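You operate a simulated robot arm through the tools that you are given. There is no shell and no other tool. Be economical: measure what you need, move in short steps, check, and stop when the job is done.

You run a simulated robot arm. Do the job below in one go: nothing can be reset, and whatever is moved stays where it is left.

Task
Stop the port, seat the strainer, crank the sump into its green band.
Fine: green stopper in the pump port, grate slid fully open for the strainer, shut again before the crank turns; the water runs into the yellow pail; lose no more than 30 ml.

The check looks at the end state, three seconds after you hand in, the way a careful person would. Anything else that was tipped, shoved, dropped, spilled or broken makes it a failure. Lids that push on must go on centred and level and be pressed home; caps that screw on are set level and turned clockwise until they are tight.

Robot
A 7-joint arm with a two-finger parallel gripper, fixed in place. Base frame: the origin is at the foot of the arm, x ahead of it, y to its left, z up; the work surface is at about z = 0.62. Readings come in m, degrees, newtons and seconds.
With the tool pointing down near the work surface it reaches from about 0.2 to 0.66 m from the base axis. Its first joint turns from -66.0 to 66.0 degrees. Payload 1.57 kg.
The tool frame sits at the grasp point between the pads (the TCP): z along the fingers, y along the line on which they close. The tips reach 0.03 m beyond it. The gripper opens to 0.11 m. The fingers are 0.024 m wide and 0.012 m thick; the gripper's body (0.048 by 0.112 m) begins 0.078 m behind the TCP.
Orientation is that of the tool frame in the base frame, as [roll, pitch, yaw] about the fixed x, y, z axes, in that order (R = Rz(yaw) Ry(pitch) Rx(roll)). With the fingers straight down and closing along the base's y, the tool's x points along the base's -x, its y along +y and its z along -z.

Tools
- The arm moves only by the tool play_rows. Its argument "commands" is a list of rows, each a list of 7 numbers: the shift along the tool's x, y, z in m, then the turn, a rotation vector about the tool's x, y, z in degrees, then the closure, from 0 (fully open) to 1 (shut). In form: [[tx, ty, tz, wx, wy, wz, jaw], ...]. A call has 1 to 20 rows; each row shifts and turns the commanded pose from where the row before left it, along the tool's axes as they then stand. A row lasts 0.2 s, in which the tool goes at most 0.05 m and 8.6 degrees; a call with a longer step from one row to the next is refused whole, and so is a gripper value outside its range. Where a pose cannot be reached the arm comes as near as it can. A force on the tool above 50 N (or 10 N above the force at the start of the call, whichever is more), or a blocked arm, ends the call early, and 0.2 s more pass. The fingers move at their own pace (about 0.108 m/s each) and stop on an object; they squeeze with about 28 N. The grip force told is the motor's: it shows also when the fingers shut on nothing. Time passes only in rows, and 0.2 s behind the last, so rows that do not move let the fingers close. It gives the time, the measured TCP pose, the force on the tool (base axes), the opening and the grip force at its end, in the units of the frame above (readings bear some noise), with the torque about the TCP (base axes, N m) and any sound that the robot's microphone picked up.
- Cameras (640 x 400 px; columns grow to the right, rows downward): "scene" is fixed at [0.142, -0.3987, 1.3669]; the picture's right is [0.85, -0.53, 0.00], its down [-0.47, -0.75, -0.46] and it looks along [0.25, 0.39, -0.89] (base axes); focal length 264 px, centre (320, 200). "wrist" rides on the gripper at [0.07, 0.016, -0.141] in the tool frame; the picture's right is [-0.23, 0.97, 0.00], its down [-0.86, -0.20, -0.48] and it looks along [-0.47, -0.11, 0.88] (tool axes); focal length 222 px, centre (320, 200). There is no depth. A picture from a camera that has moved, and an enlarged one, comes with that camera's place and axes in the base frame and with its lens. The place of the scene camera against the robot may be out by one fixed shift of up to 0.012 m in any direction.
- camera(camera): a new picture of that camera. No time passes.
- close_up(camera, box): a new picture of the part [left, top, right, bottom] of that camera's present view, enlarged. No time passes.
- hand_in(): hands the job in; it is judged then, once.

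Work in short steps. Places have to be worked out from the pictures, the camera data and where the tool is seen: move nearer, look again, correct. Check each grasp and each placing, and mend what went wrong. You have 120 turns and 84 pictures in all, those below and enlarged ones among them. Open the gripper and draw the arm clear of the work before you hand the job in, unless the task says otherwise; then end with one line.

The tools are called after "Emit:" as name(argument=value, ...) on one line, values as JSON. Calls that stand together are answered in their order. play_rows: Moves the arm, as the interface text tells. Its arguments: {"type":"object","properties":{"commands":{"type":"array","items":{"type":"array","items":{"type":"number"}}}},"required":["commands"]} The other tools are called the same way: camera (camera) takes a picture; close_up (camera, box) takes an enlarged picture of a part of a camera's view; hand_in () hands the job in.

At the start:

```text
t: 0.0
tcp_pos: [0.3458, -0.2044, 1.0686]
tool_rot: [180.0, -0.1, -180.0]
contact_force: [0.3, 0.1, 0.0]
ft_torque: [0.0, 0.0, 0.01]
grip_width: 0.11
grip_force: 0.1
```

scene: 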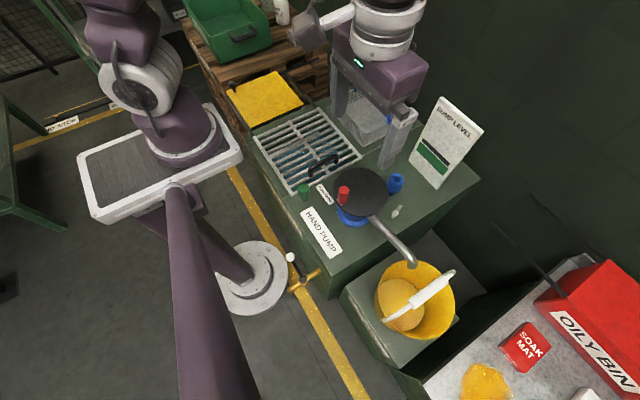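
wrist: 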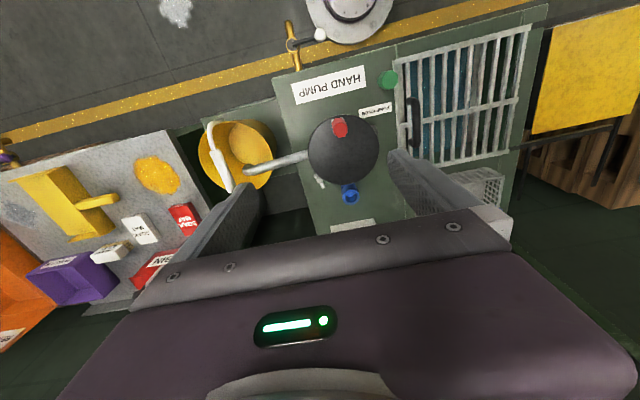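

I'll start by enlarging the work area to identify the parts: stoppers, grate, strainer, crank, pail, gauge.

Emit:
close_up(camera="scene", box=[240, 80, 480, 230])

Emit:
close_up(camera="scene", box=[270, 160, 480, 350])

Emit:
close_up(camera="wrist", box=[180, 0, 560, 240])

```text
2.67 times, centred on (360, 155) of scene
camera zoom: at [0.142, -0.3987, 1.3669], right [0.85, -0.53, 0.0], down [-0.47, -0.75, -0.46], along [0.25, 0.39, -0.89], focal length 703 px, centre (213, 320)
```

zoom: 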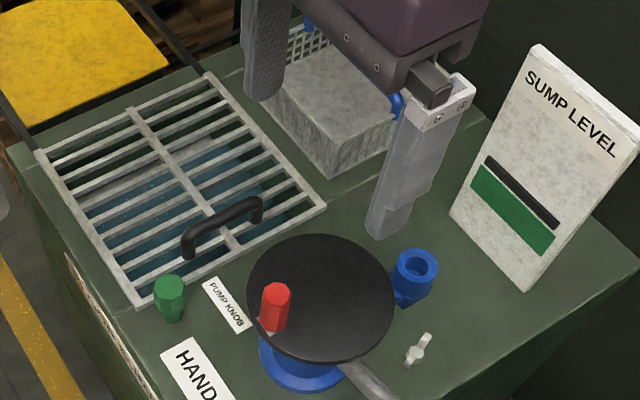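

```text
2.11 times, centred on (375, 255) of scene
camera zoom: at [0.142, -0.3987, 1.3669], right [0.85, -0.53, 0.0], down [-0.47, -0.75, -0.46], along [0.25, 0.39, -0.89], focal length 555 px, centre (204, 84)
```

zoom: 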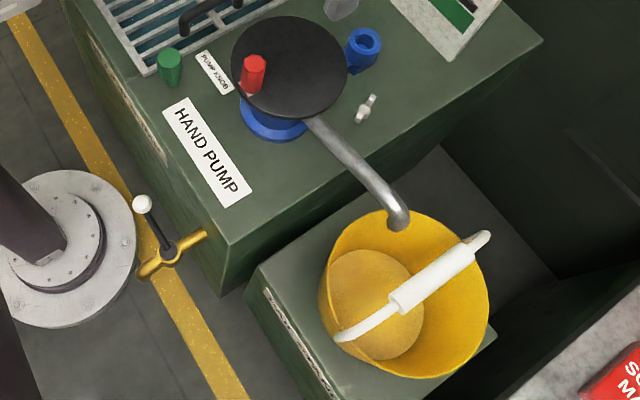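

```text
1.67 times, centred on (370, 120) of wrist
camera zoom: at [0.2765, -0.1874, 1.2089], right [0.23, 0.97, 0.0], down [0.86, -0.2, 0.48], along [0.47, -0.11, -0.88], focal length 370 px, centre (237, 333)
```

zoom: 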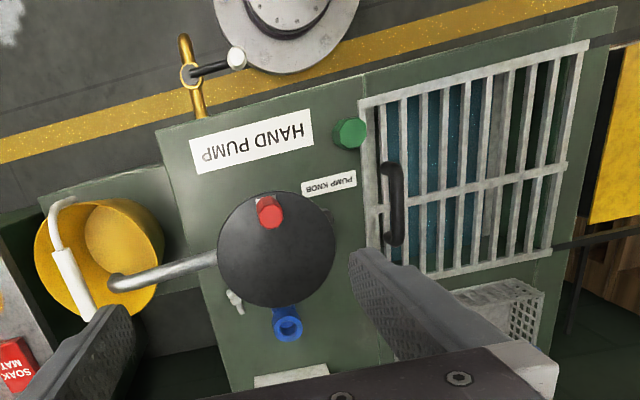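

The disc with the red knob is the crank (~0.43,-0.17), the blue port is at ~(0.57,-0.17), the green stopper at ~(0.31,-0.04) and the grate around (0.39,0.12). I'll move left and back for a clear view of the strainer and rails.

Emit:
play_rows(commands=[[0.01, 0.04, 0, 0, 0, 0, 0], [0.01, 0.04, 0, 0, 0, 0, 0], [0.01, 0.04, 0, 0, 0, 0, 0], [0.01, 0.04, 0, 0, 0, 0, 0], [0.01, 0.04, 0, 0, 0, 0, 0], [0.01, 0.04, 0, 0, 0, 0, 0], [0, 0, 0, 0, 0, 0, 0]])

Emit:
camera(camera="wrist")

Emit:
camera(camera="scene")

```text
t: 1.6
tcp_pos: [0.2839, 0.0362, 1.0685]
tool_rot: [-180.0, 0.1, -179.8]
contact_force: [-0.7, -0.4, -0.5]
ft_torque: [-0.04, 0.05, -0.05]
grip_width: 0.1102
grip_force: 0.0
```

```text
78 pictures are left
camera wrist: at [0.2139, 0.0514, 1.2099], right [0.23, 0.97, 0.0], down [0.86, -0.2, 0.48], along [0.47, -0.11, -0.88], focal length 222 px, centre (320, 200)
```

wrist: 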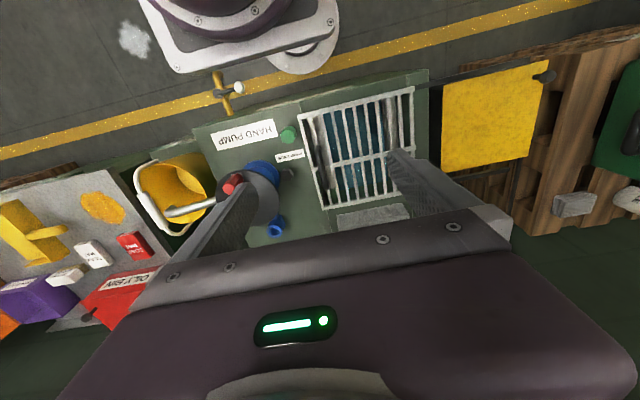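

```text
77 pictures are left
```

scene: 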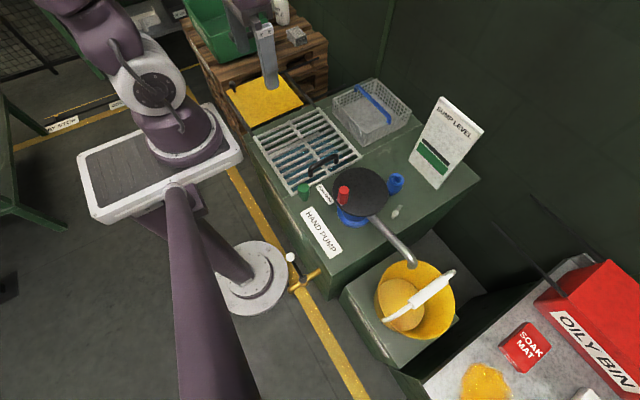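

Emit:
close_up(camera="scene", box=[230, 70, 430, 200])

Emit:
close_up(camera="scene", box=[300, 90, 500, 230])

Emit:
close_up(camera="wrist", box=[200, 60, 560, 250])

```text
3.08 times, centred on (330, 135) of scene
camera zoom: at [0.1419, -0.3987, 1.3669], right [0.85, -0.53, 0.0], down [-0.47, -0.75, -0.46], along [0.25, 0.39, -0.89], focal length 811 px, centre (289, 400)
```

zoom: 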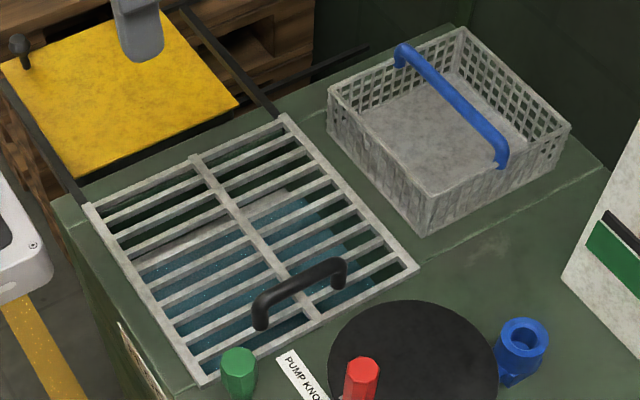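

```text
2.86 times, centred on (400, 160) of scene
camera zoom: at [0.1419, -0.3987, 1.3669], right [0.85, -0.53, 0.0], down [-0.47, -0.75, -0.46], along [0.25, 0.39, -0.89], focal length 753 px, centre (91, 314)
```

zoom: 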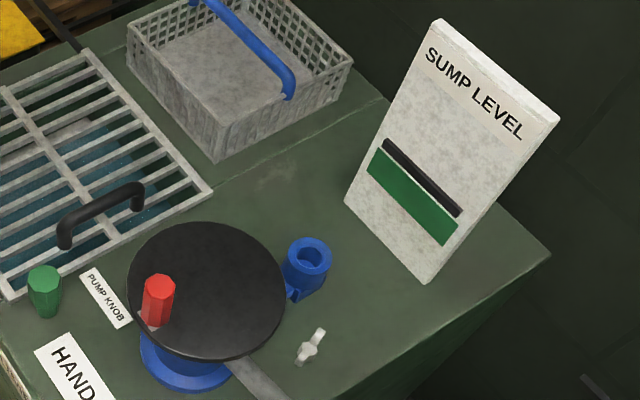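

```text
1.78 times, centred on (380, 155) of wrist
camera zoom: at [0.2139, 0.0514, 1.2099], right [0.23, 0.97, 0.0], down [0.86, -0.2, 0.48], along [0.47, -0.11, -0.88], focal length 395 px, centre (213, 280)
```

zoom: 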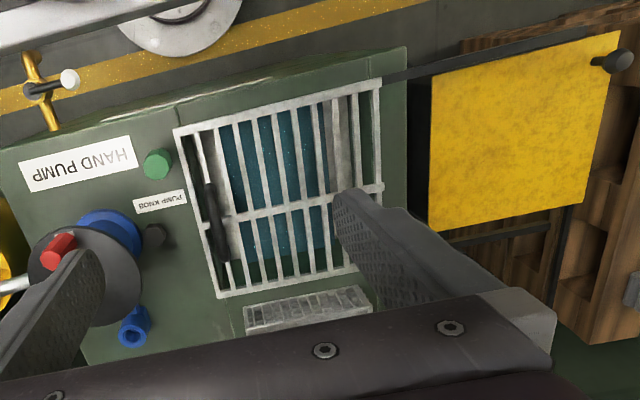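

The strainer basket (blue bail) sits behind the grate, and rails lead to +y, so the grate should slide toward +y. I'll move above the green stopper for a close look.

Emit:
play_rows(commands=[[-0.005, -0.03, 0.045, 0, 0, 0, 0.3], [-0.005, -0.03, 0.045, 0, 0, 0, 0.4], [-0.005, -0.025, 0.045, 0, 0, 0, 0.4], [0, 0, 0.045, 0, 0, 0, 0.4], [0, 0, 0.04, 0, 0, 0, 0.4], [0, 0, 0, 0, 0, 0, 0.4]])

Emit:
camera(camera="wrist")

```text
refused: row 1 steps farther than a row can; nothing moved
```

```text
73 pictures are left
camera wrist: at [0.2139, 0.0514, 1.2099], right [0.23, 0.97, 0.0], down [0.86, -0.2, 0.48], along [0.47, -0.11, -0.88], focal length 222 px, centre (320, 200)
```

wrist: 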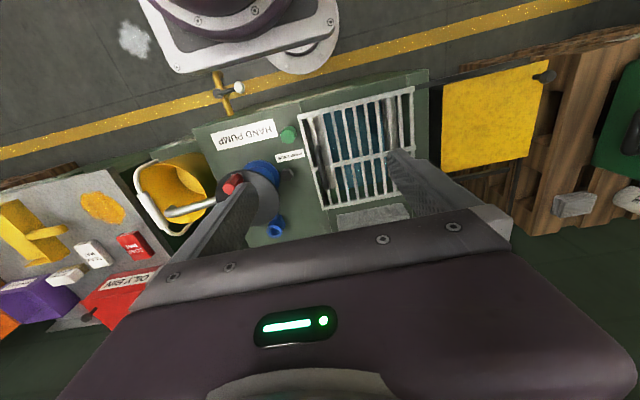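

Steps exceeded 0.05 m in norm; repeating with smaller ones.

Emit:
play_rows(commands=[[-0.003, -0.02, 0.04, 0, 0, 0, 0.3], [-0.003, -0.02, 0.04, 0, 0, 0, 0.4], [-0.003, -0.02, 0.04, 0, 0, 0, 0.4], [-0.003, -0.02, 0.04, 0, 0, 0, 0.4], [0, 0, 0.04, 0, 0, 0, 0.4], [0, 0, 0.02, 0, 0, 0, 0.4], [0, 0, 0, 0, 0, 0, 0.4]])

Emit:
camera(camera="wrist")

```text
t: 3.2
tcp_pos: [0.2788, 0.0161, 0.9204]
tool_rot: [173.7, -4.3, -179.7]
contact_force: [0.0, -0.2, -1.1]
ft_torque: [0.02, -0.01, -0.01]
grip_width: 0.0661
grip_force: 0.0
out of reach, approached as far as the arm can: row 1, 2, 3
```

```text
72 pictures are left
camera wrist: at [0.2195, 0.0165, 1.0671], right [0.23, 0.97, 0.09], down [0.89, -0.25, 0.39], along [0.4, -0.01, -0.92], focal length 222 px, centre (320, 200)
```

wrist: 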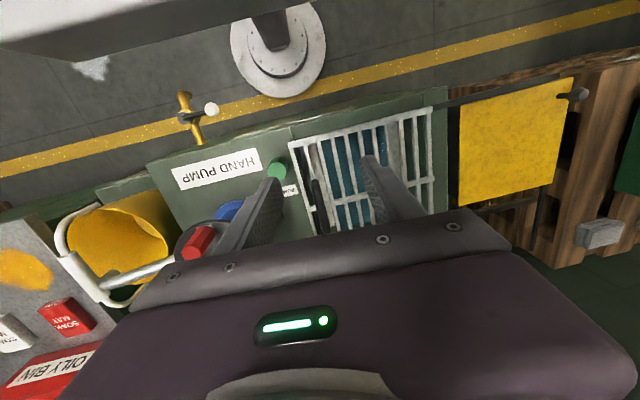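

The arm reported partial reach and is tilted; I'll wait a moment to see where it settles.

Emit:
play_rows(commands=[[0, 0, 0, 0, 0, 0, 0.4], [0, 0, 0, 0, 0, 0, 0.4]])

```text
t: 3.8
tcp_pos: [0.2786, 0.0165, 0.9198]
tool_rot: [173.9, -4.4, -179.9]
contact_force: [-0.5, 0.1, 0.1]
ft_torque: [0.0, 0.02, -0.01]
grip_width: 0.0659
grip_force: 0.1
```

Levelling the tool while moving toward (0.31,-0.05), then descending.

Emit:
play_rows(commands=[[-0.01, -0.01, 0, 6.1, -4.4, 0, 0.4], [-0.01, -0.02, 0, 0, 0, 0, 0.4], [-0.01, -0.02, 0, 0, 0, 0, 0.4], [0, -0.015, 0.02, 0, 0, 0, 0.4], [0, 0, 0.04, 0, 0, 0, 0.4], [0, 0, 0, 0, 0, 0, 0.4]])

Emit:
camera(camera="wrist")

```text
t: 5.2
tcp_pos: [0.3181, -0.0486, 0.8576]
tool_rot: [-180.0, 0.4, -179.9]
contact_force: [-0.1, 0.5, 0.1]
ft_torque: [-0.02, -0.04, -0.03]
grip_width: 0.066
grip_force: 0.1
out of reach, approached as far as the arm can: row 1
```

```text
71 pictures are left
camera wrist: at [0.247, -0.0333, 0.9988], right [0.23, 0.97, 0.0], down [0.85, -0.2, 0.48], along [0.47, -0.11, -0.88], focal length 222 px, centre (320, 200)
```

wrist: 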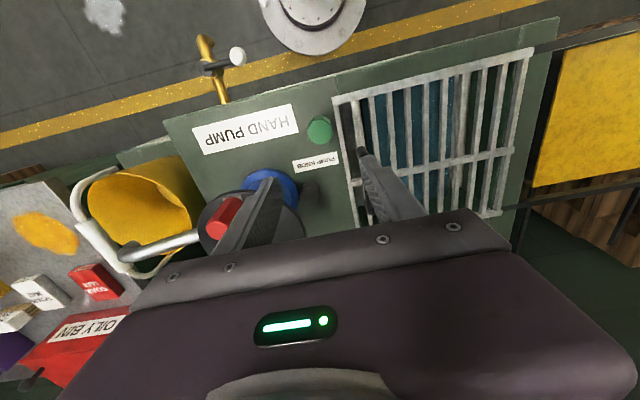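

Stopper top is at ~(0.311,-0.050). I'll zoom there and at the dark thing beneath the disc.

Emit:
close_up(camera="wrist", box=[190, 90, 390, 230])

```text
2.86 times, centred on (290, 160) of wrist
camera zoom: at [0.247, -0.0333, 0.9988], right [0.23, 0.97, 0.0], down [0.85, -0.2, 0.48], along [0.47, -0.11, -0.88], focal length 635 px, centre (406, 314)
```

zoom: 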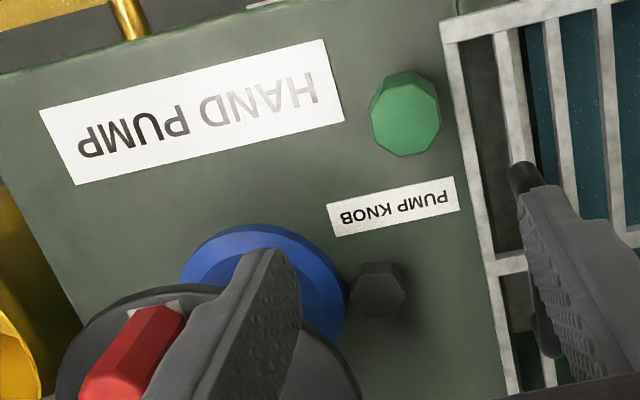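

The stopper is hex ~36 mm wide with flats facing ±y; grate edge at y≈-0.02. I'll descend with the jaws narrowed to ~52 mm to z≈0.72, then look.

Emit:
play_rows(commands=[[0.007, -0.002, 0.02, 0, -0.4, 0, 0.52], [0, 0, 0.04, 0, 0, 0, 0.52], [0, 0, 0.04, 0, 0, 0, 0.52], [0, 0, 0.035, 0, 0, 0, 0.52], [0, 0, 0, 0, 0, 0, 0.52]])

Emit:
close_up(camera="wrist", box=[200, 80, 440, 230])

```text
t: 6.4
tcp_pos: [0.3132, -0.0513, 0.722]
tool_rot: [-180.0, 0.8, -179.9]
contact_force: [-0.2, -0.1, -0.4]
ft_torque: [0.0, 0.02, 0.02]
grip_width: 0.0528
grip_force: 0.1
```

```text
2.67 times, centred on (320, 155) of wrist
camera zoom: at [0.2409, -0.0344, 0.8628], right [0.23, 0.97, 0.0], down [0.85, -0.2, 0.49], along [0.48, -0.11, -0.87], focal length 592 px, centre (320, 320)
```

zoom: 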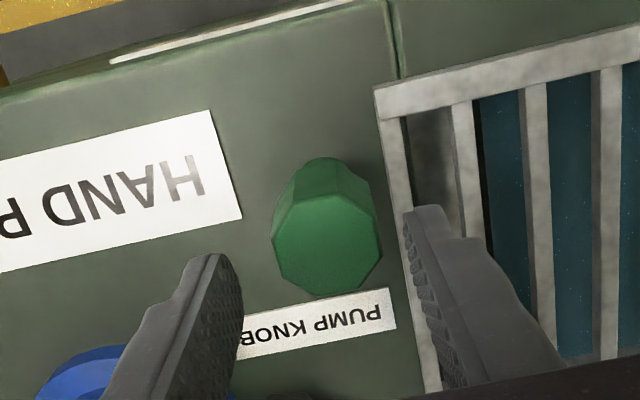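

Jaws are centred on the stopper. Descending to z≈0.672 and gripping.

Emit:
play_rows(commands=[[-0.001, 0.001, 0.025, 0, -0.5, 0, 0.52], [0, 0, 0.025, 0, 0, 0, 0.52], [0, 0, 0, 0, 0, 0, 0.52], [0, 0, 0, 0, 0, 0, 0.9], [0, 0, 0, 0, 0, 0, 0.9], [0, 0, 0, 0, 0, 0, 0.9]])

Emit:
close_up(camera="wrist", box=[200, 80, 440, 230])

```text
t: 7.8
tcp_pos: [0.3138, -0.0491, 0.6706]
tool_rot: [-179.9, 1.2, -179.9]
contact_force: [-0.1, 1.7, 0.9]
ft_torque: [0.01, 0.02, -0.01]
grip_width: 0.0331
grip_force: 28.7
```

```text
2.67 times, centred on (320, 155) of wrist
camera zoom: at [0.2405, -0.0331, 0.8113], right [0.23, 0.97, 0.0], down [0.84, -0.2, 0.5], along [0.48, -0.11, -0.87], focal length 592 px, centre (320, 320)
```

zoom: 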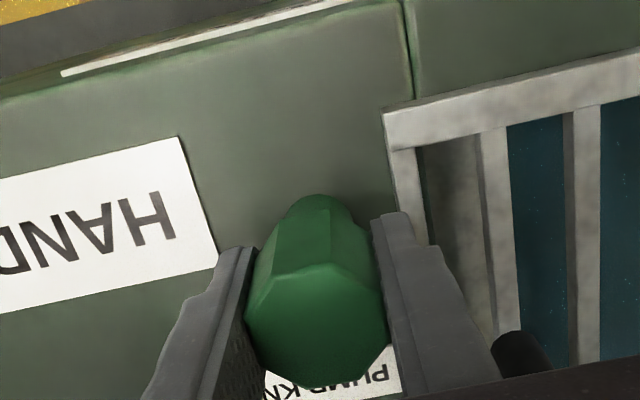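

Gripped at 33 mm. Lifting and checking with both cameras.

Emit:
play_rows(commands=[[0, 0, -0.02, 0, 0, 0, 0.9], [0, 0, -0.04, 0, 1.2, 0, 0.9], [0, 0, -0.04, 0, 0, 0, 0.9], [-0.02, -0.02, -0.02, 0, 0, 0, 0.9], [-0.03, -0.03, 0, 0, 0, 0, 0.9], [-0.03, -0.03, 0, 0, 0, 0, 0.9], [-0.03, -0.03, 0, 0, 0, 0, 0.9], [0, 0, 0, 0, 0, 0, 0.9]])

Emit:
camera(camera="wrist")

Emit:
close_up(camera="scene", box=[260, 80, 500, 230])

```text
t: 9.6
tcp_pos: [0.4244, -0.1575, 0.7905]
tool_rot: [-179.9, 0.1, -179.9]
contact_force: [-0.2, 0.2, 0.1]
ft_torque: [0.0, 0.0, 0.01]
grip_width: 0.0109
grip_force: 0.0
```

```text
67 pictures are left
camera wrist: at [0.3533, -0.1409, 0.9319], right [0.23, 0.97, 0.0], down [0.85, -0.2, 0.48], along [0.47, -0.11, -0.88], focal length 222 px, centre (320, 200)
```

wrist: 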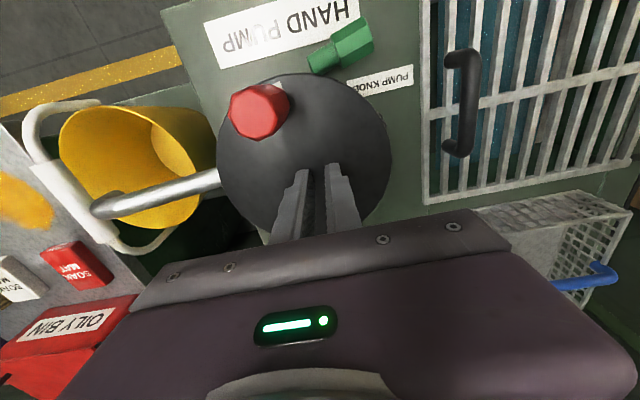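

```text
2.67 times, centred on (380, 155) of scene
camera zoom: at [0.1419, -0.3987, 1.3669], right [0.85, -0.53, 0.0], down [-0.47, -0.75, -0.46], along [0.25, 0.39, -0.89], focal length 703 px, centre (160, 320)
```

zoom: 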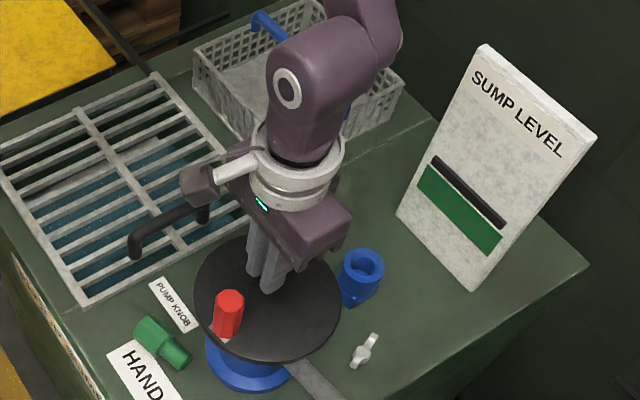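

The stopper slipped out and is lying on its side near (0.33,-0.11). I'll open, go back above it and look closely at how it lies.

Emit:
play_rows(commands=[[0.02, 0, -0.02, 0, 0, 0, 0.5], [0.03, 0.02, 0, 0, 0, 0, 0.5], [0.03, 0.02, 0, 0, 0, 0, 0.5], [0.01, 0.005, 0, 0, 0, 0, 0.5], [0, 0, 0, 0, 0, 0, 0.5]])

Emit:
close_up(camera="wrist", box=[200, 80, 440, 230])

Emit:
close_up(camera="scene", box=[270, 170, 370, 232])

```text
t: 10.2
tcp_pos: [0.3865, -0.1356, 0.8143]
tool_rot: [179.8, 1.7, -179.1]
contact_force: [11.3, -0.5, -4.2]
ft_torque: [0.12, -0.11, 0.43]
grip_width: 0.0554
grip_force: 0.0
stopped in row 3: the force on the tool passed its limit at 82 N (the readings are from after the stop); the commanded pose is now the measured one
```

```text
2.67 times, centred on (320, 155) of wrist
camera zoom: at [0.3113, -0.121, 0.9526], right [0.21, 0.98, 0.01], down [0.84, -0.19, 0.5], along [0.49, -0.1, -0.86], focal length 592 px, centre (320, 320)
```

zoom: 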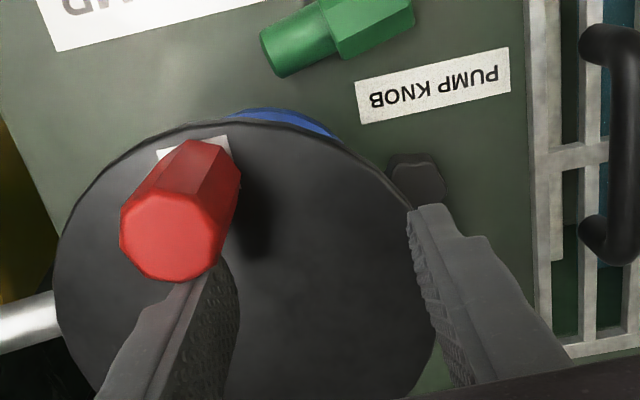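

```text
6.40 times, centred on (320, 201) of scene
camera zoom: at [0.1423, -0.3987, 1.3669], right [0.85, -0.53, 0.0], down [-0.47, -0.75, -0.46], along [0.25, 0.39, -0.89], focal length 1686 px, centre (320, 194)
```

zoom: 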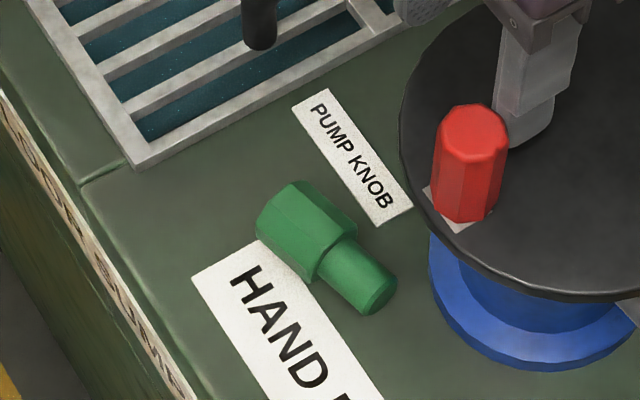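

I bumped the red knob: the disc top is higher than I assumed (~0.75) and the knob reaches ~0.8, which also explains the earlier loss. Backing off +x, then going up.

Emit:
play_rows(commands=[[-0.008, 0.005, 0, 0, 0, 0, 0.5], [0, 0, -0.03, 0, 1.5, 0, 0.5], [0, 0, -0.04, 0, 0, 0, 0.5], [0, 0, -0.04, 0, 0, 0, 0.5], [0.03, 0.01, 0, 0, 0, 0, 0.5], [0.03, 0.01, 0, 0, 0, 0, 0.5], [0, 0, 0, 0, 0, 0, 0.5]])

Emit:
camera(camera="wrist")

Emit:
close_up(camera="scene", box=[300, 90, 480, 230])

```text
t: 11.8
tcp_pos: [0.3307, -0.1108, 0.9261]
tool_rot: [179.7, 0.1, -179.2]
contact_force: [0.3, -0.1, -0.2]
ft_torque: [-0.01, 0.0, -0.01]
grip_width: 0.0551
grip_force: 0.0
```

```text
63 pictures are left
camera wrist: at [0.26, -0.0967, 1.0666], right [0.21, 0.98, 0.0], down [0.86, -0.19, 0.48], along [0.47, -0.1, -0.88], focal length 222 px, centre (320, 200)
```

wrist: 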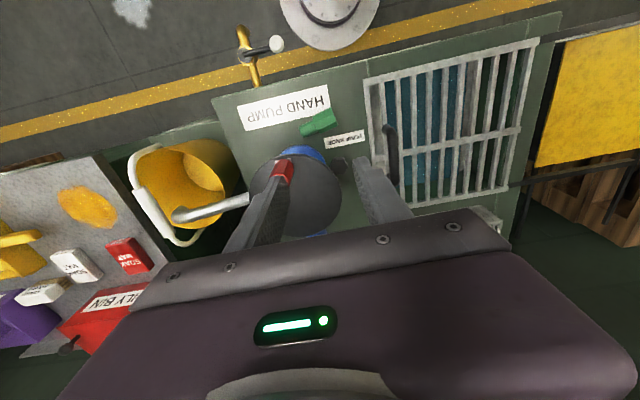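

```text
2.86 times, centred on (390, 160) of scene
camera zoom: at [0.1419, -0.3987, 1.3669], right [0.85, -0.53, 0.0], down [-0.47, -0.75, -0.46], along [0.25, 0.39, -0.89], focal length 753 px, centre (120, 314)
```

zoom: 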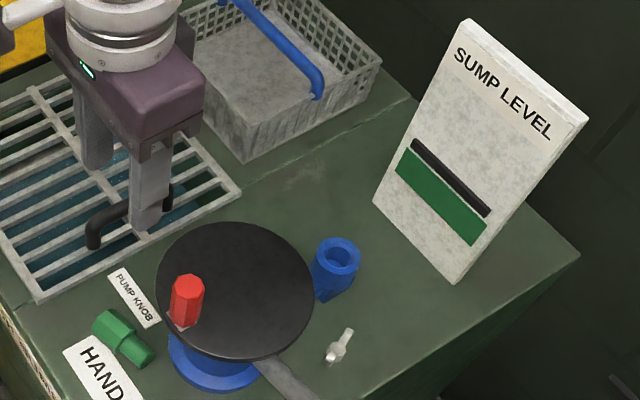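

Knob, level bar unchanged; the stopper lies at ~(0.33,-0.11), head toward +y, plug toward (0.3,-0.95). I'll yaw the gripper about -70° so it closes across the stopper, and look.

Emit:
play_rows(commands=[[0, 0, 0, 0, 0, 8, 0.5], [0, 0, 0, 0, 0, 8, 0.5], [0, 0, 0, 0, 0, 8, 0.5], [0, 0, 0, 0, 0, 8, 0.5], [0, 0, 0, 0, 0, 8, 0.5], [0, 0, 0, 0, 0, 8, 0.5], [0, 0, 0, 0, 0, 8, 0.5], [0, 0, 0, 0, 0, 8, 0.5], [0, 0, 0, 0, 0, 5.5, 0.5], [0, 0, 0.04, 0, 0, 0, 0.5], [0, 0, 0.04, 0, 0, 0, 0.5], [0, 0, 0, 0, 0, 0, 0.5]])

Emit:
camera(camera="wrist")

```text
t: 14.4
tcp_pos: [0.3313, -0.1124, 0.8419]
tool_rot: [179.7, -0.2, 111.2]
contact_force: [0.3, 0.2, 0.0]
ft_torque: [-0.01, 0.0, 0.01]
grip_width: 0.0551
grip_force: 0.0
```

```text
61 pictures are left
camera wrist: at [0.32, -0.0425, 0.9843], right [0.99, 0.14, 0.0], down [0.12, -0.87, 0.47], along [0.07, -0.47, -0.88], focal length 222 px, centre (320, 200)
```

wrist: 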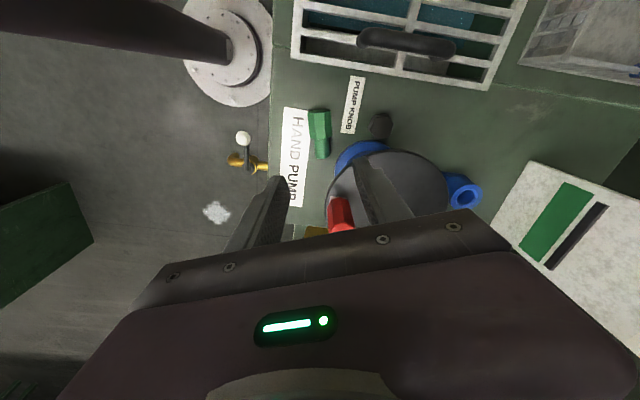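

The axis runs at about -76°. I'll fine-yaw 7° and tilt 40° about the closing axis, so I can later swing it upright.

Emit:
play_rows(commands=[[0, 0, 0, 0, 0, 7, 0.45], [0, 0, 0, 0, -8, 0, 0.45], [0, 0, 0, 0, -8, 0, 0.45], [0, 0, 0, 0, -8, 0, 0.45], [0, 0, 0, 0, -8, 0, 0.45], [0, 0, 0, 0, -8, 0, 0.45], [0, 0, 0, 0, 0, 0, 0.45]])

Emit:
camera(camera="wrist")

```text
t: 16.0
tcp_pos: [0.3325, -0.1124, 0.8437]
tool_rot: [179.8, 39.8, 104.2]
contact_force: [0.1, -0.2, -0.1]
ft_torque: [0.0, -0.03, 0.02]
grip_width: 0.0605
grip_force: 0.0
```

```text
60 pictures are left
camera wrist: at [0.3108, 0.0318, 0.9074], right [0.99, 0.07, 0.15], down [-0.11, -0.39, 0.92], along [0.12, -0.92, -0.38], focal length 222 px, centre (320, 200)
```

wrist: 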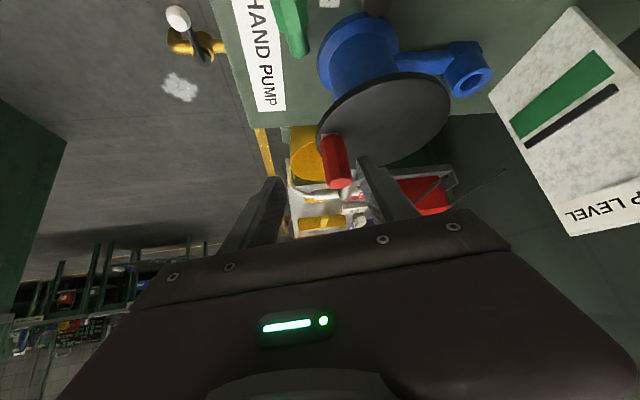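

Tilt reached fine. Moving to the pre-grasp point, 0.1 m back along the tool axis from the head.

Emit:
play_rows(commands=[[0.0345, 0, 0.0073, 0, 0, 0, 0.45], [0.0345, 0, 0.0073, 0, 0, 0, 0.45], [0.0345, 0, 0.0073, 0, 0, 0, 0.45], [0.0345, 0, 0.0073, 0, 0, 0, 0.45], [0, 0, 0, 0, 0, 0, 0.45]])

Emit:
camera(camera="wrist")

Emit:
close_up(camera="scene", box=[230, 120, 390, 230])

```text
t: 17.2
tcp_pos: [0.3089, -0.0239, 0.7317]
tool_rot: [179.7, 39.8, 104.2]
contact_force: [-0.6, 0.3, 0.4]
ft_torque: [0.01, 0.03, -0.01]
grip_width: 0.0606
grip_force: 0.0
```

```text
59 pictures are left
camera wrist: at [0.2887, 0.1179, 0.7964], right [0.99, 0.07, 0.15], down [-0.11, -0.39, 0.91], along [0.12, -0.92, -0.38], focal length 222 px, centre (320, 200)
```

wrist: 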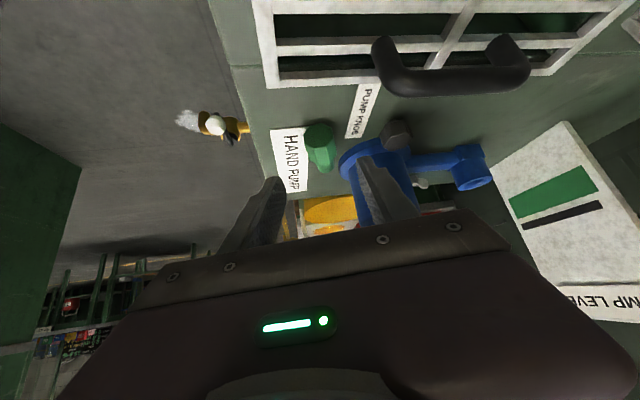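

```text
3.64 times, centred on (310, 175) of scene
camera zoom: at [0.142, -0.3987, 1.3669], right [0.85, -0.53, 0.0], down [-0.47, -0.75, -0.46], along [0.25, 0.39, -0.89], focal length 958 px, centre (356, 291)
```

zoom: 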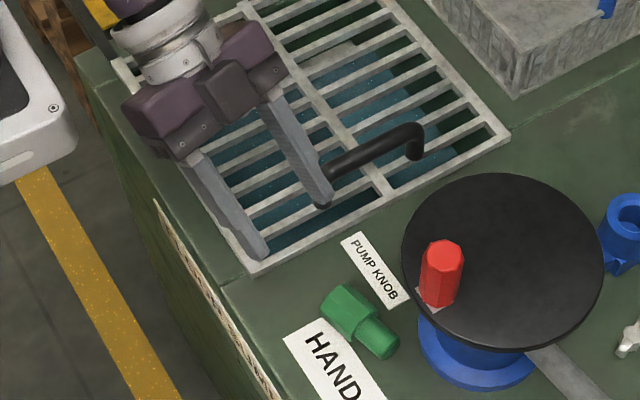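

Head rear face sits at ~(0.326,-0.083); the jaw line is aligned. Advancing along the tool axis and gripping.

Emit:
play_rows(commands=[[0, 0.001, 0.034, 0, 0, 0, 0.45], [-0.001, 0.001, 0.034, 0, 0, 0, 0.45], [0, 0, 0.032, 0, 0, 0, 0.45], [0, 0, 0, 0, 0, 0, 0.45]])

Emit:
camera(camera="wrist")

Emit:
close_up(camera="scene", box=[260, 140, 380, 230])

```text
t: 18.2
tcp_pos: [0.3298, -0.0863, 0.6545]
tool_rot: [179.8, 39.9, 104.2]
contact_force: [0.7, 0.6, 0.3]
ft_torque: [0.01, 0.0, -0.02]
grip_width: 0.0605
grip_force: 0.0
```

```text
57 pictures are left
camera wrist: at [0.3084, 0.0579, 0.7185], right [0.99, 0.07, 0.15], down [-0.11, -0.39, 0.91], along [0.12, -0.92, -0.38], focal length 222 px, centre (320, 200)
```

wrist: 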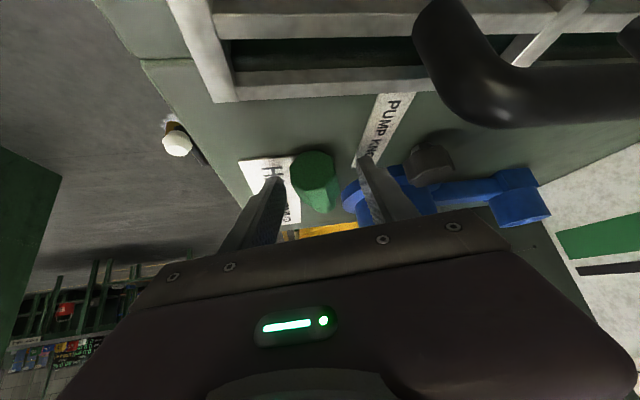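

```text
4.44 times, centred on (320, 185) of scene
camera zoom: at [0.1419, -0.3987, 1.3669], right [0.85, -0.53, 0.0], down [-0.47, -0.75, -0.46], along [0.25, 0.39, -0.89], focal length 1171 px, centre (320, 267)
```

zoom: 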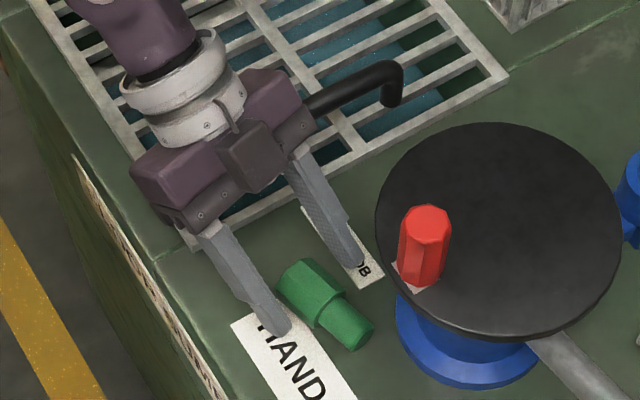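

Head is between the fingers; I'll shift 6 mm toward the plug and close.

Emit:
play_rows(commands=[[-0.0046, 0, 0.0039, 0, 0, 0, 0.45], [0, 0, 0, 0, 0, 0, 0.7], [0, 0, 0, 0, 0, 0, 0.9], [0, 0, 0, 0, 0, 0, 0.9], [0, 0, 0, 0, 0, 0, 0.9]])

Emit:
close_up(camera="scene", box=[260, 140, 380, 230])

```text
t: 19.4
tcp_pos: [0.3307, -0.0912, 0.6544]
tool_rot: [179.9, 39.7, 104.2]
contact_force: [-0.3, 0.7, 0.3]
ft_torque: [0.01, -0.04, 0.01]
grip_width: 0.0328
grip_force: 27.7
```

```text
4.44 times, centred on (320, 185) of scene
camera zoom: at [0.142, -0.3987, 1.3669], right [0.85, -0.53, 0.0], down [-0.47, -0.75, -0.46], along [0.25, 0.39, -0.89], focal length 1171 px, centre (320, 267)
```

zoom: 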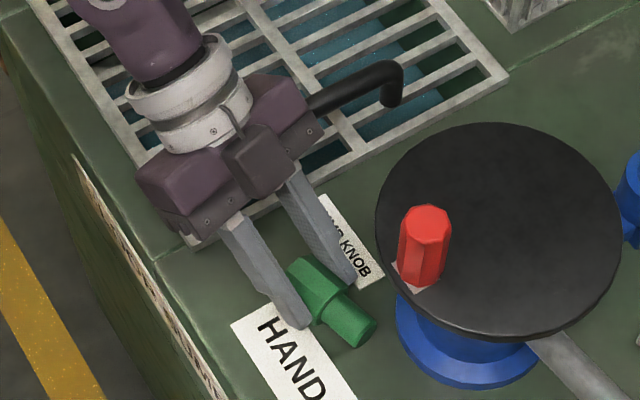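

Gripped across the flats. Lifting straight up 0.24 m.

Emit:
play_rows(commands=[[-0.0064, 0, -0.0077, 0, 0, 0, 0.9], [-0.0193, 0, -0.023, 0, 0, 0, 0.9], [-0.0257, 0, -0.0306, 0, 0, 0, 0.9], [-0.0257, 0, -0.0306, 0, 0, 0, 0.9], [-0.0257, 0, -0.0306, 0, 0, 0, 0.9], [-0.0257, 0, -0.0306, 0, 0, 0, 0.9], [-0.0257, 0, -0.0306, 0, 0, 0, 0.9], [0, 0, 0, 0, 0, 0, 0.9]])

Emit:
camera(camera="wrist")

```text
t: 21.2
tcp_pos: [0.3264, -0.0939, 0.8961]
tool_rot: [179.9, 39.8, 104.3]
contact_force: [-0.9, -0.7, -0.7]
ft_torque: [-0.01, 0.0, 0.02]
grip_width: 0.0328
grip_force: 27.8
```

```text
54 pictures are left
camera wrist: at [0.3064, 0.0495, 0.9611], right [0.99, 0.07, 0.15], down [-0.11, -0.39, 0.91], along [0.12, -0.92, -0.38], focal length 222 px, centre (320, 200)
```

wrist: 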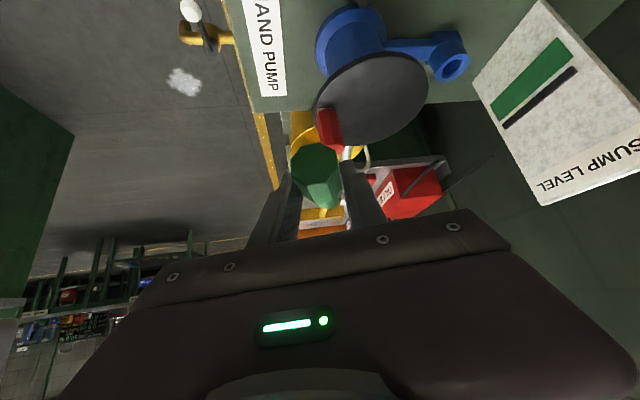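

Held firmly. Swinging +90° about the closing axis so the plug points down.

Emit:
play_rows(commands=[[0, 0, 0, 0, 8.2, 0, 0.9], [0, 0, 0, 0, 8.2, 0, 0.9], [0, 0, 0, 0, 8.2, 0, 0.9], [0, 0, 0, 0, 8.2, 0, 0.9], [0, 0, 0, 0, 8.2, 0, 0.9], [0, 0, 0, 0, 8.2, 0, 0.9], [0, 0, 0, 0, 8.2, 0, 0.9], [0, 0, 0, 0, 8.2, 0, 0.9], [0, 0, 0, 0, 8.2, 0, 0.9], [0, 0, 0, 0, 8.2, 0, 0.9], [0, 0, 0, 0, 8, 0, 0.9], [0, 0, 0, 0, 0, 0, 0.9]])

Emit:
camera(camera="wrist")

Emit:
camera(camera="scene")

```text
t: 23.8
tcp_pos: [0.3671, -0.0445, 0.8476]
tool_rot: [-179.5, -42.4, 106.1]
contact_force: [0.0, -0.4, 0.5]
ft_torque: [-0.01, -0.02, 0.02]
grip_width: 0.0328
grip_force: 27.8
out of reach, approached as far as the arm can: row 1, 9, 10, 11
```

```text
53 pictures are left
camera wrist: at [0.396, -0.0822, 0.9987], right [0.98, 0.11, -0.16], down [0.08, -0.97, -0.22], along [-0.18, 0.21, -0.96], focal length 222 px, centre (320, 200)
```

wrist: 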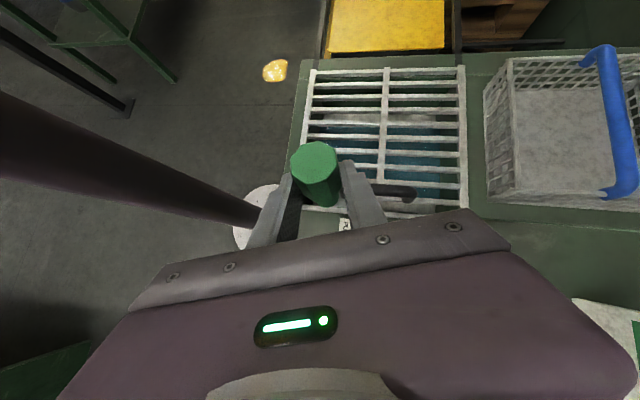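

```text
52 pictures are left
```

scene: 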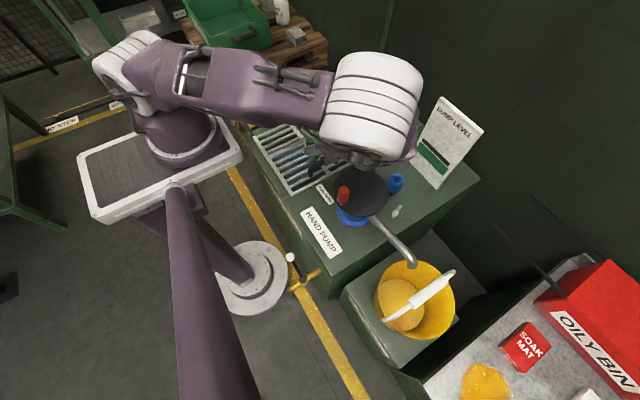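

Upright to within ~8°. I'll move out toward the open deck at (0.50,-0.045), where there is more reach, and finish the rotation there.

Emit:
play_rows(commands=[[-0.0068, 0.032, -0.0062, 0, 0, 0, 0.9], [-0.0068, 0.032, -0.0062, 0, 0, 0, 0.9], [-0.0068, 0.032, -0.0062, 0, 0, 0, 0.9], [-0.0068, 0.032, -0.0062, 0, 0, 0, 0.9], [0, 0, 0, 0, 7.8, 0, 0.9], [0, 0, 0, 0, 0, 0, 0.9]])

Emit:
camera(camera="wrist")

```text
t: 25.2
tcp_pos: [0.5009, -0.0477, 0.8426]
tool_rot: [-178.8, -51.3, 103.7]
contact_force: [0.5, 0.0, -0.4]
ft_torque: [-0.03, 0.02, 0.0]
grip_width: 0.0329
grip_force: 28.4
```

```text
51 pictures are left
camera wrist: at [0.5345, -0.1077, 0.9853], right [0.98, 0.11, -0.19], down [0.03, -0.93, -0.37], along [-0.22, 0.35, -0.91], focal length 222 px, centre (320, 200)
```

wrist: 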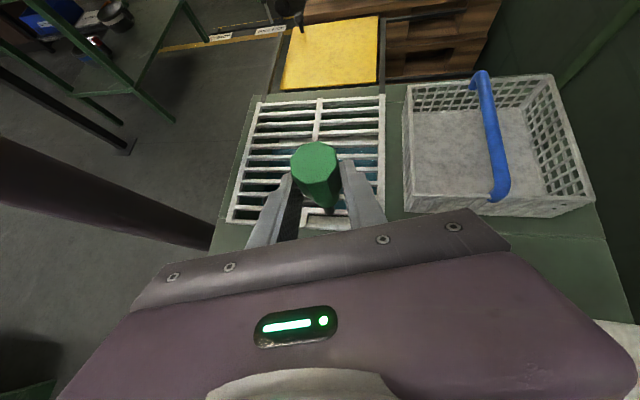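

The stopper now hangs upright. I'll move to open deck at ~(0.54,-0.04), lower to z≈0.70 and check.

Emit:
play_rows(commands=[[0, 0.02, 0, 0, 0, 0, 0.9], [0, 0.021, 0, 0, 0, 0, 0.9], [-0.0312, 0, 0.025, 0, 0, 0, 0.9], [-0.0312, 0, 0.025, 0, 0, 0, 0.9], [-0.0312, 0, 0.025, 0, 0, 0, 0.9], [-0.0156, 0, 0.0125, 0, 0, 0, 0.9], [0, 0, 0, 0, 0, 0, 0.9]])

Emit:
camera(camera="wrist")

Emit:
camera(camera="scene")

```text
t: 26.8
tcp_pos: [0.5337, -0.0372, 0.707]
tool_rot: [-178.9, -51.3, 103.7]
contact_force: [0.1, -0.4, -0.8]
ft_torque: [-0.02, 0.04, -0.04]
grip_width: 0.033
grip_force: 28.3
out of reach, approached as far as the arm can: row 6
```

```text
50 pictures are left
camera wrist: at [0.5676, -0.0977, 0.8493], right [0.98, 0.11, -0.19], down [0.03, -0.93, -0.36], along [-0.22, 0.35, -0.91], focal length 222 px, centre (320, 200)
```

wrist: 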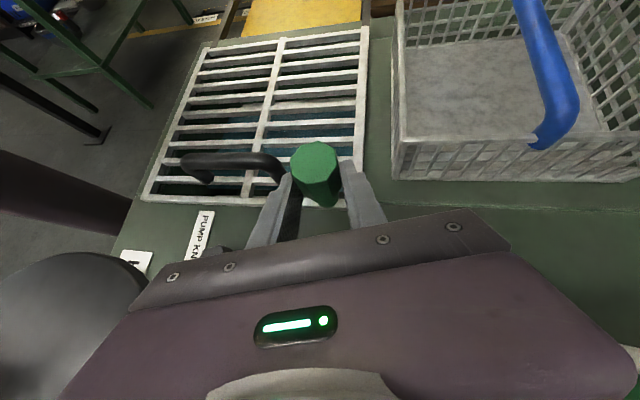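

```text
49 pictures are left
```

scene: 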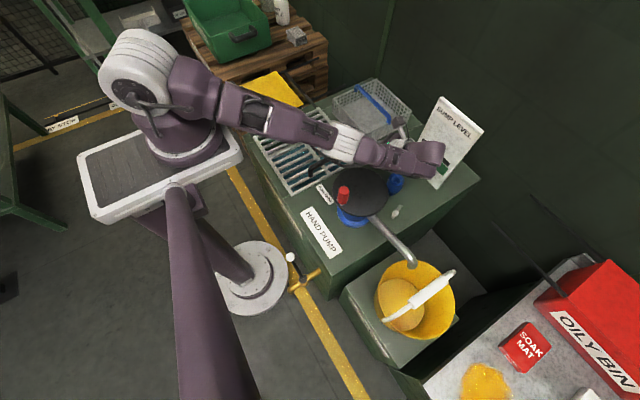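

Row 6 hit a reach limit, and the plug would still overlap the grate corner (0.547,-0.018). I'll shift to ~(0.55,-0.06) first, then try going down in small steps.

Emit:
play_rows(commands=[[-0.0158, 0.0104, -0.0197, 0, 0, 0, 0.9], [-0.0078, 0, 0.00625, 0, 0, 0, 0.9], [-0.0078, 0, 0.00625, 0, 0, 0, 0.9], [0, 0, 0, 0, 0, 0, 0.9]])

```text
t: 27.8
tcp_pos: [0.525, -0.0481, 0.6987]
tool_rot: [-178.9, -51.1, 103.7]
contact_force: [0.2, -0.3, -0.3]
ft_torque: [0.01, -0.04, 0.0]
grip_width: 0.0329
grip_force: 28.0
out of reach, approached as far as the arm can: row 1, 2
```

The limit is outward reach; here at (0.525,-0.048) the plug foot at ~(0.521,-0.033) clears the grate edge and the disc. Lowering in 5 mm steps until contact.

Emit:
play_rows(commands=[[-0.0039, 0, 0.0031, 0, 0, 0, 0.9], [-0.0039, 0, 0.0031, 0, 0, 0, 0.9], [-0.0039, 0, 0.0031, 0, 0, 0, 0.9], [0, 0, 0, 0, 0, 0, 0.9]])

Emit:
camera(camera="wrist")

Emit:
close_up(camera="scene", box=[300, 100, 460, 220])

```text
t: 28.8
tcp_pos: [0.5213, -0.0427, 0.6909]
tool_rot: [-178.8, -51.2, 103.7]
contact_force: [-0.6, -0.6, 0.0]
ft_torque: [0.0, -0.03, 0.03]
grip_width: 0.033
grip_force: 27.8
out of reach, approached as far as the arm can: row 1, 2, 3
```

```text
48 pictures are left
camera wrist: at [0.5552, -0.1028, 0.8328], right [0.98, 0.11, -0.19], down [0.03, -0.93, -0.36], along [-0.22, 0.35, -0.91], focal length 222 px, centre (320, 200)
```

wrist: 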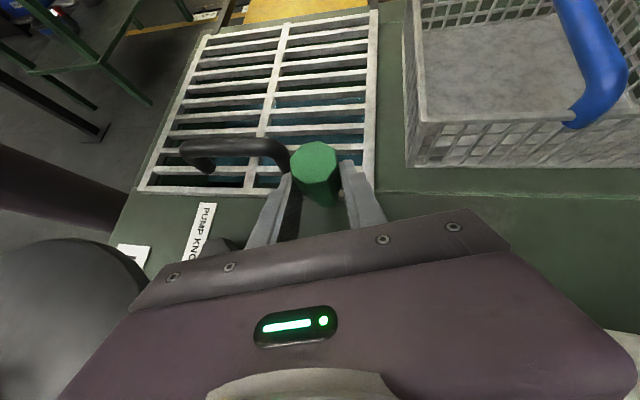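

```text
3.33 times, centred on (380, 160) of scene
camera zoom: at [0.142, -0.3987, 1.3669], right [0.85, -0.53, 0.0], down [-0.47, -0.75, -0.46], along [0.25, 0.39, -0.89], focal length 878 px, centre (120, 333)
```

zoom: 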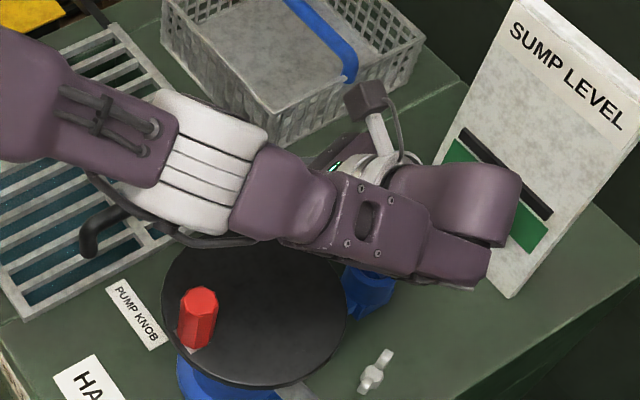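

The elbow-side limit keeps it ~1.5 cm too high here. I'll lift, come inward and yaw +76° so the hand leans outward (+x), then set it down at its original spot near (0.31,-0.05).

Emit:
play_rows(commands=[[0.0312, 0, -0.025, 0, 0, 0, 0.9], [0.0312, 0, -0.025, 0, 0, 0, 0.9], [0.0312, 0, -0.025, 0, 0, 0, 0.9], [0.0312, 0, -0.025, 0, 0, 0, 0.9], [0.0312, 0, -0.025, 0, 0, 0, 0.9], [0.0059, -0.0389, 0.0074, 0, 0, 0, 0.9], [0.0059, -0.0389, 0.0074, 0, 0, 0, 0.9], [0, 0, 0, 6.24, 0, -5, 0.9], [0, 0, 0, 6.24, 0, -5, 0.9], [0, 0, 0, 6.24, 0, -5, 0.9], [0, 0, 0, 6.24, 0, -5, 0.9], [0, 0, 0, 0, 0, 0, 0.9]])

```text
t: 31.4
tcp_pos: [0.4427, -0.0427, 0.8915]
tool_rot: [-179.0, -51.7, 135.8]
contact_force: [0.2, -0.1, -1.2]
ft_torque: [0.0, -0.04, 0.03]
grip_width: 0.0328
grip_force: 28.1
```

Reached cleanly. Continuing the yaw to 180°.

Emit:
play_rows(commands=[[0, 0, 0, 6.24, 0, -5, 0.9], [0, 0, 0, 6.24, 0, -5, 0.9], [0, 0, 0, 6.24, 0, -5, 0.9], [0, 0, 0, 6.24, 0, -5, 0.9], [0, 0, 0, 6.24, 0, -5, 0.9], [0, 0, 0, 3.28, 0, -2.6, 0.9], [0, 0, 0, 0, 0, 0, 0.9]])

Emit:
camera(camera="wrist")

```text
t: 33.0
tcp_pos: [0.4431, -0.0435, 0.8894]
tool_rot: [-179.6, -52.1, -179.5]
contact_force: [-0.4, -0.1, -0.5]
ft_torque: [-0.01, 0.03, 0.04]
grip_width: 0.033
grip_force: 27.9
```

```text
46 pictures are left
camera wrist: at [0.5112, -0.0255, 1.0328], right [0.12, 0.97, -0.18], down [0.91, -0.19, -0.38], along [-0.4, -0.12, -0.91], focal length 222 px, centre (320, 200)
```

wrist: 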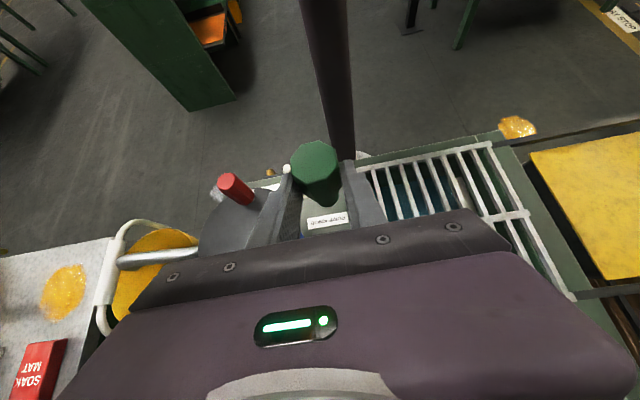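

Now move in to (0.329,-0.05) and lower to z≈0.73.

Emit:
play_rows(commands=[[0.0233, -0.002, 0.03, 0, 0, 0, 0.9], [0.0233, -0.002, 0.03, 0, 0, 0, 0.9], [0.0233, -0.001, 0.03, 0, 0, 0, 0.9], [-0.0316, 0, 0.0246, 0, 0, 0, 0.9], [-0.0316, 0, 0.0246, 0, 0, 0, 0.9], [-0.0316, 0, 0.0246, 0, 0, 0, 0.9], [-0.0316, 0, 0.0246, 0, 0, 0, 0.9], [0, 0, 0, 0, 0, 0, 0.9]])

Emit:
camera(camera="wrist")

Emit:
close_up(camera="scene", box=[250, 110, 410, 230])

```text
t: 34.8
tcp_pos: [0.3322, -0.0492, 0.728]
tool_rot: [-179.5, -51.9, -179.4]
contact_force: [-0.3, 0.0, -1.0]
ft_torque: [0.0, 0.01, -0.03]
grip_width: 0.0333
grip_force: 28.1
```

```text
45 pictures are left
camera wrist: at [0.3998, -0.0311, 0.8692], right [0.13, 0.97, -0.18], down [0.91, -0.19, -0.38], along [-0.4, -0.12, -0.91], focal length 222 px, centre (320, 200)
```

wrist: 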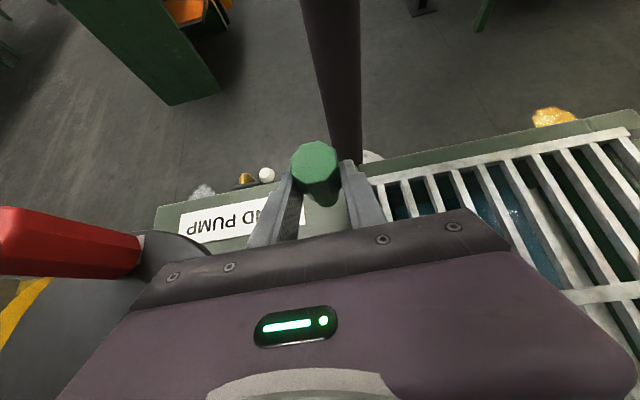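

```text
3.33 times, centred on (330, 170) of scene
camera zoom: at [0.142, -0.3987, 1.3669], right [0.85, -0.53, 0.0], down [-0.47, -0.75, -0.46], along [0.25, 0.39, -0.89], focal length 878 px, centre (287, 300)
```

zoom: 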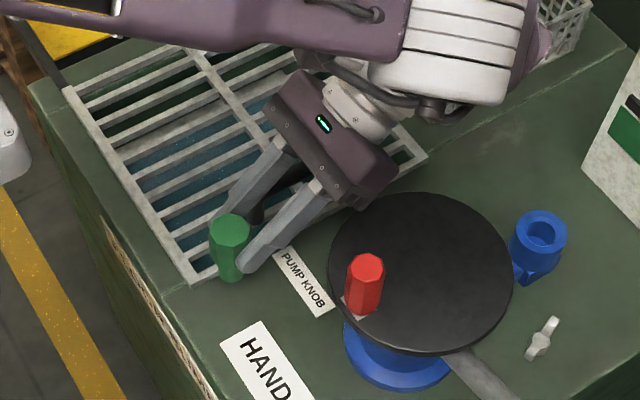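

Clear so far. Nudging +y 6 mm for disc clearance, then lowering 3.5 cm.

Emit:
play_rows(commands=[[0, 0.006, 0, 0, 0, 0, 0.9], [-0.0118, 0, 0.0092, 0, 0, 0, 0.9], [-0.0079, 0, 0.0061, 0, 0, 0, 0.9], [-0.0079, 0, 0.0061, 0, 0, 0, 0.9], [0, 0, 0, 0, 0, 0, 0.9]])

Emit:
close_up(camera="scene", box=[270, 130, 370, 210])

```text
t: 35.4
tcp_pos: [0.3322, -0.0446, 0.7226]
tool_rot: [-179.0, -52.5, 179.7]
contact_force: [-0.7, 3.7, 10.2]
ft_torque: [-0.68, -0.85, 0.26]
grip_width: 0.033
grip_force: 27.8
stopped in row 2: the force on the tool passed its limit at 90 N (the readings are from after the stop); the commanded pose is now the measured one
```

```text
5.00 times, centred on (320, 170) of scene
camera zoom: at [0.1418, -0.3986, 1.367], right [0.85, -0.53, 0.0], down [-0.47, -0.75, -0.46], along [0.25, 0.39, -0.89], focal length 1318 px, centre (320, 350)
```

zoom: 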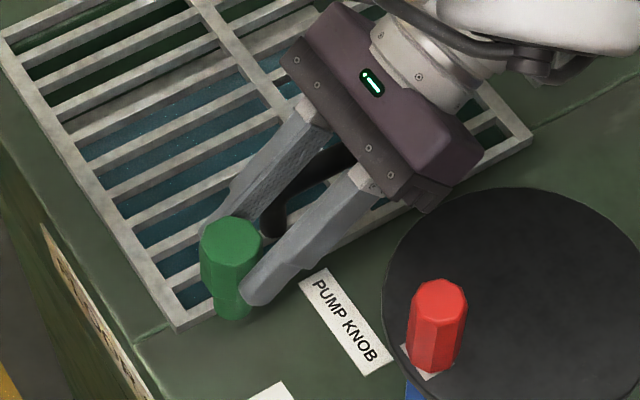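

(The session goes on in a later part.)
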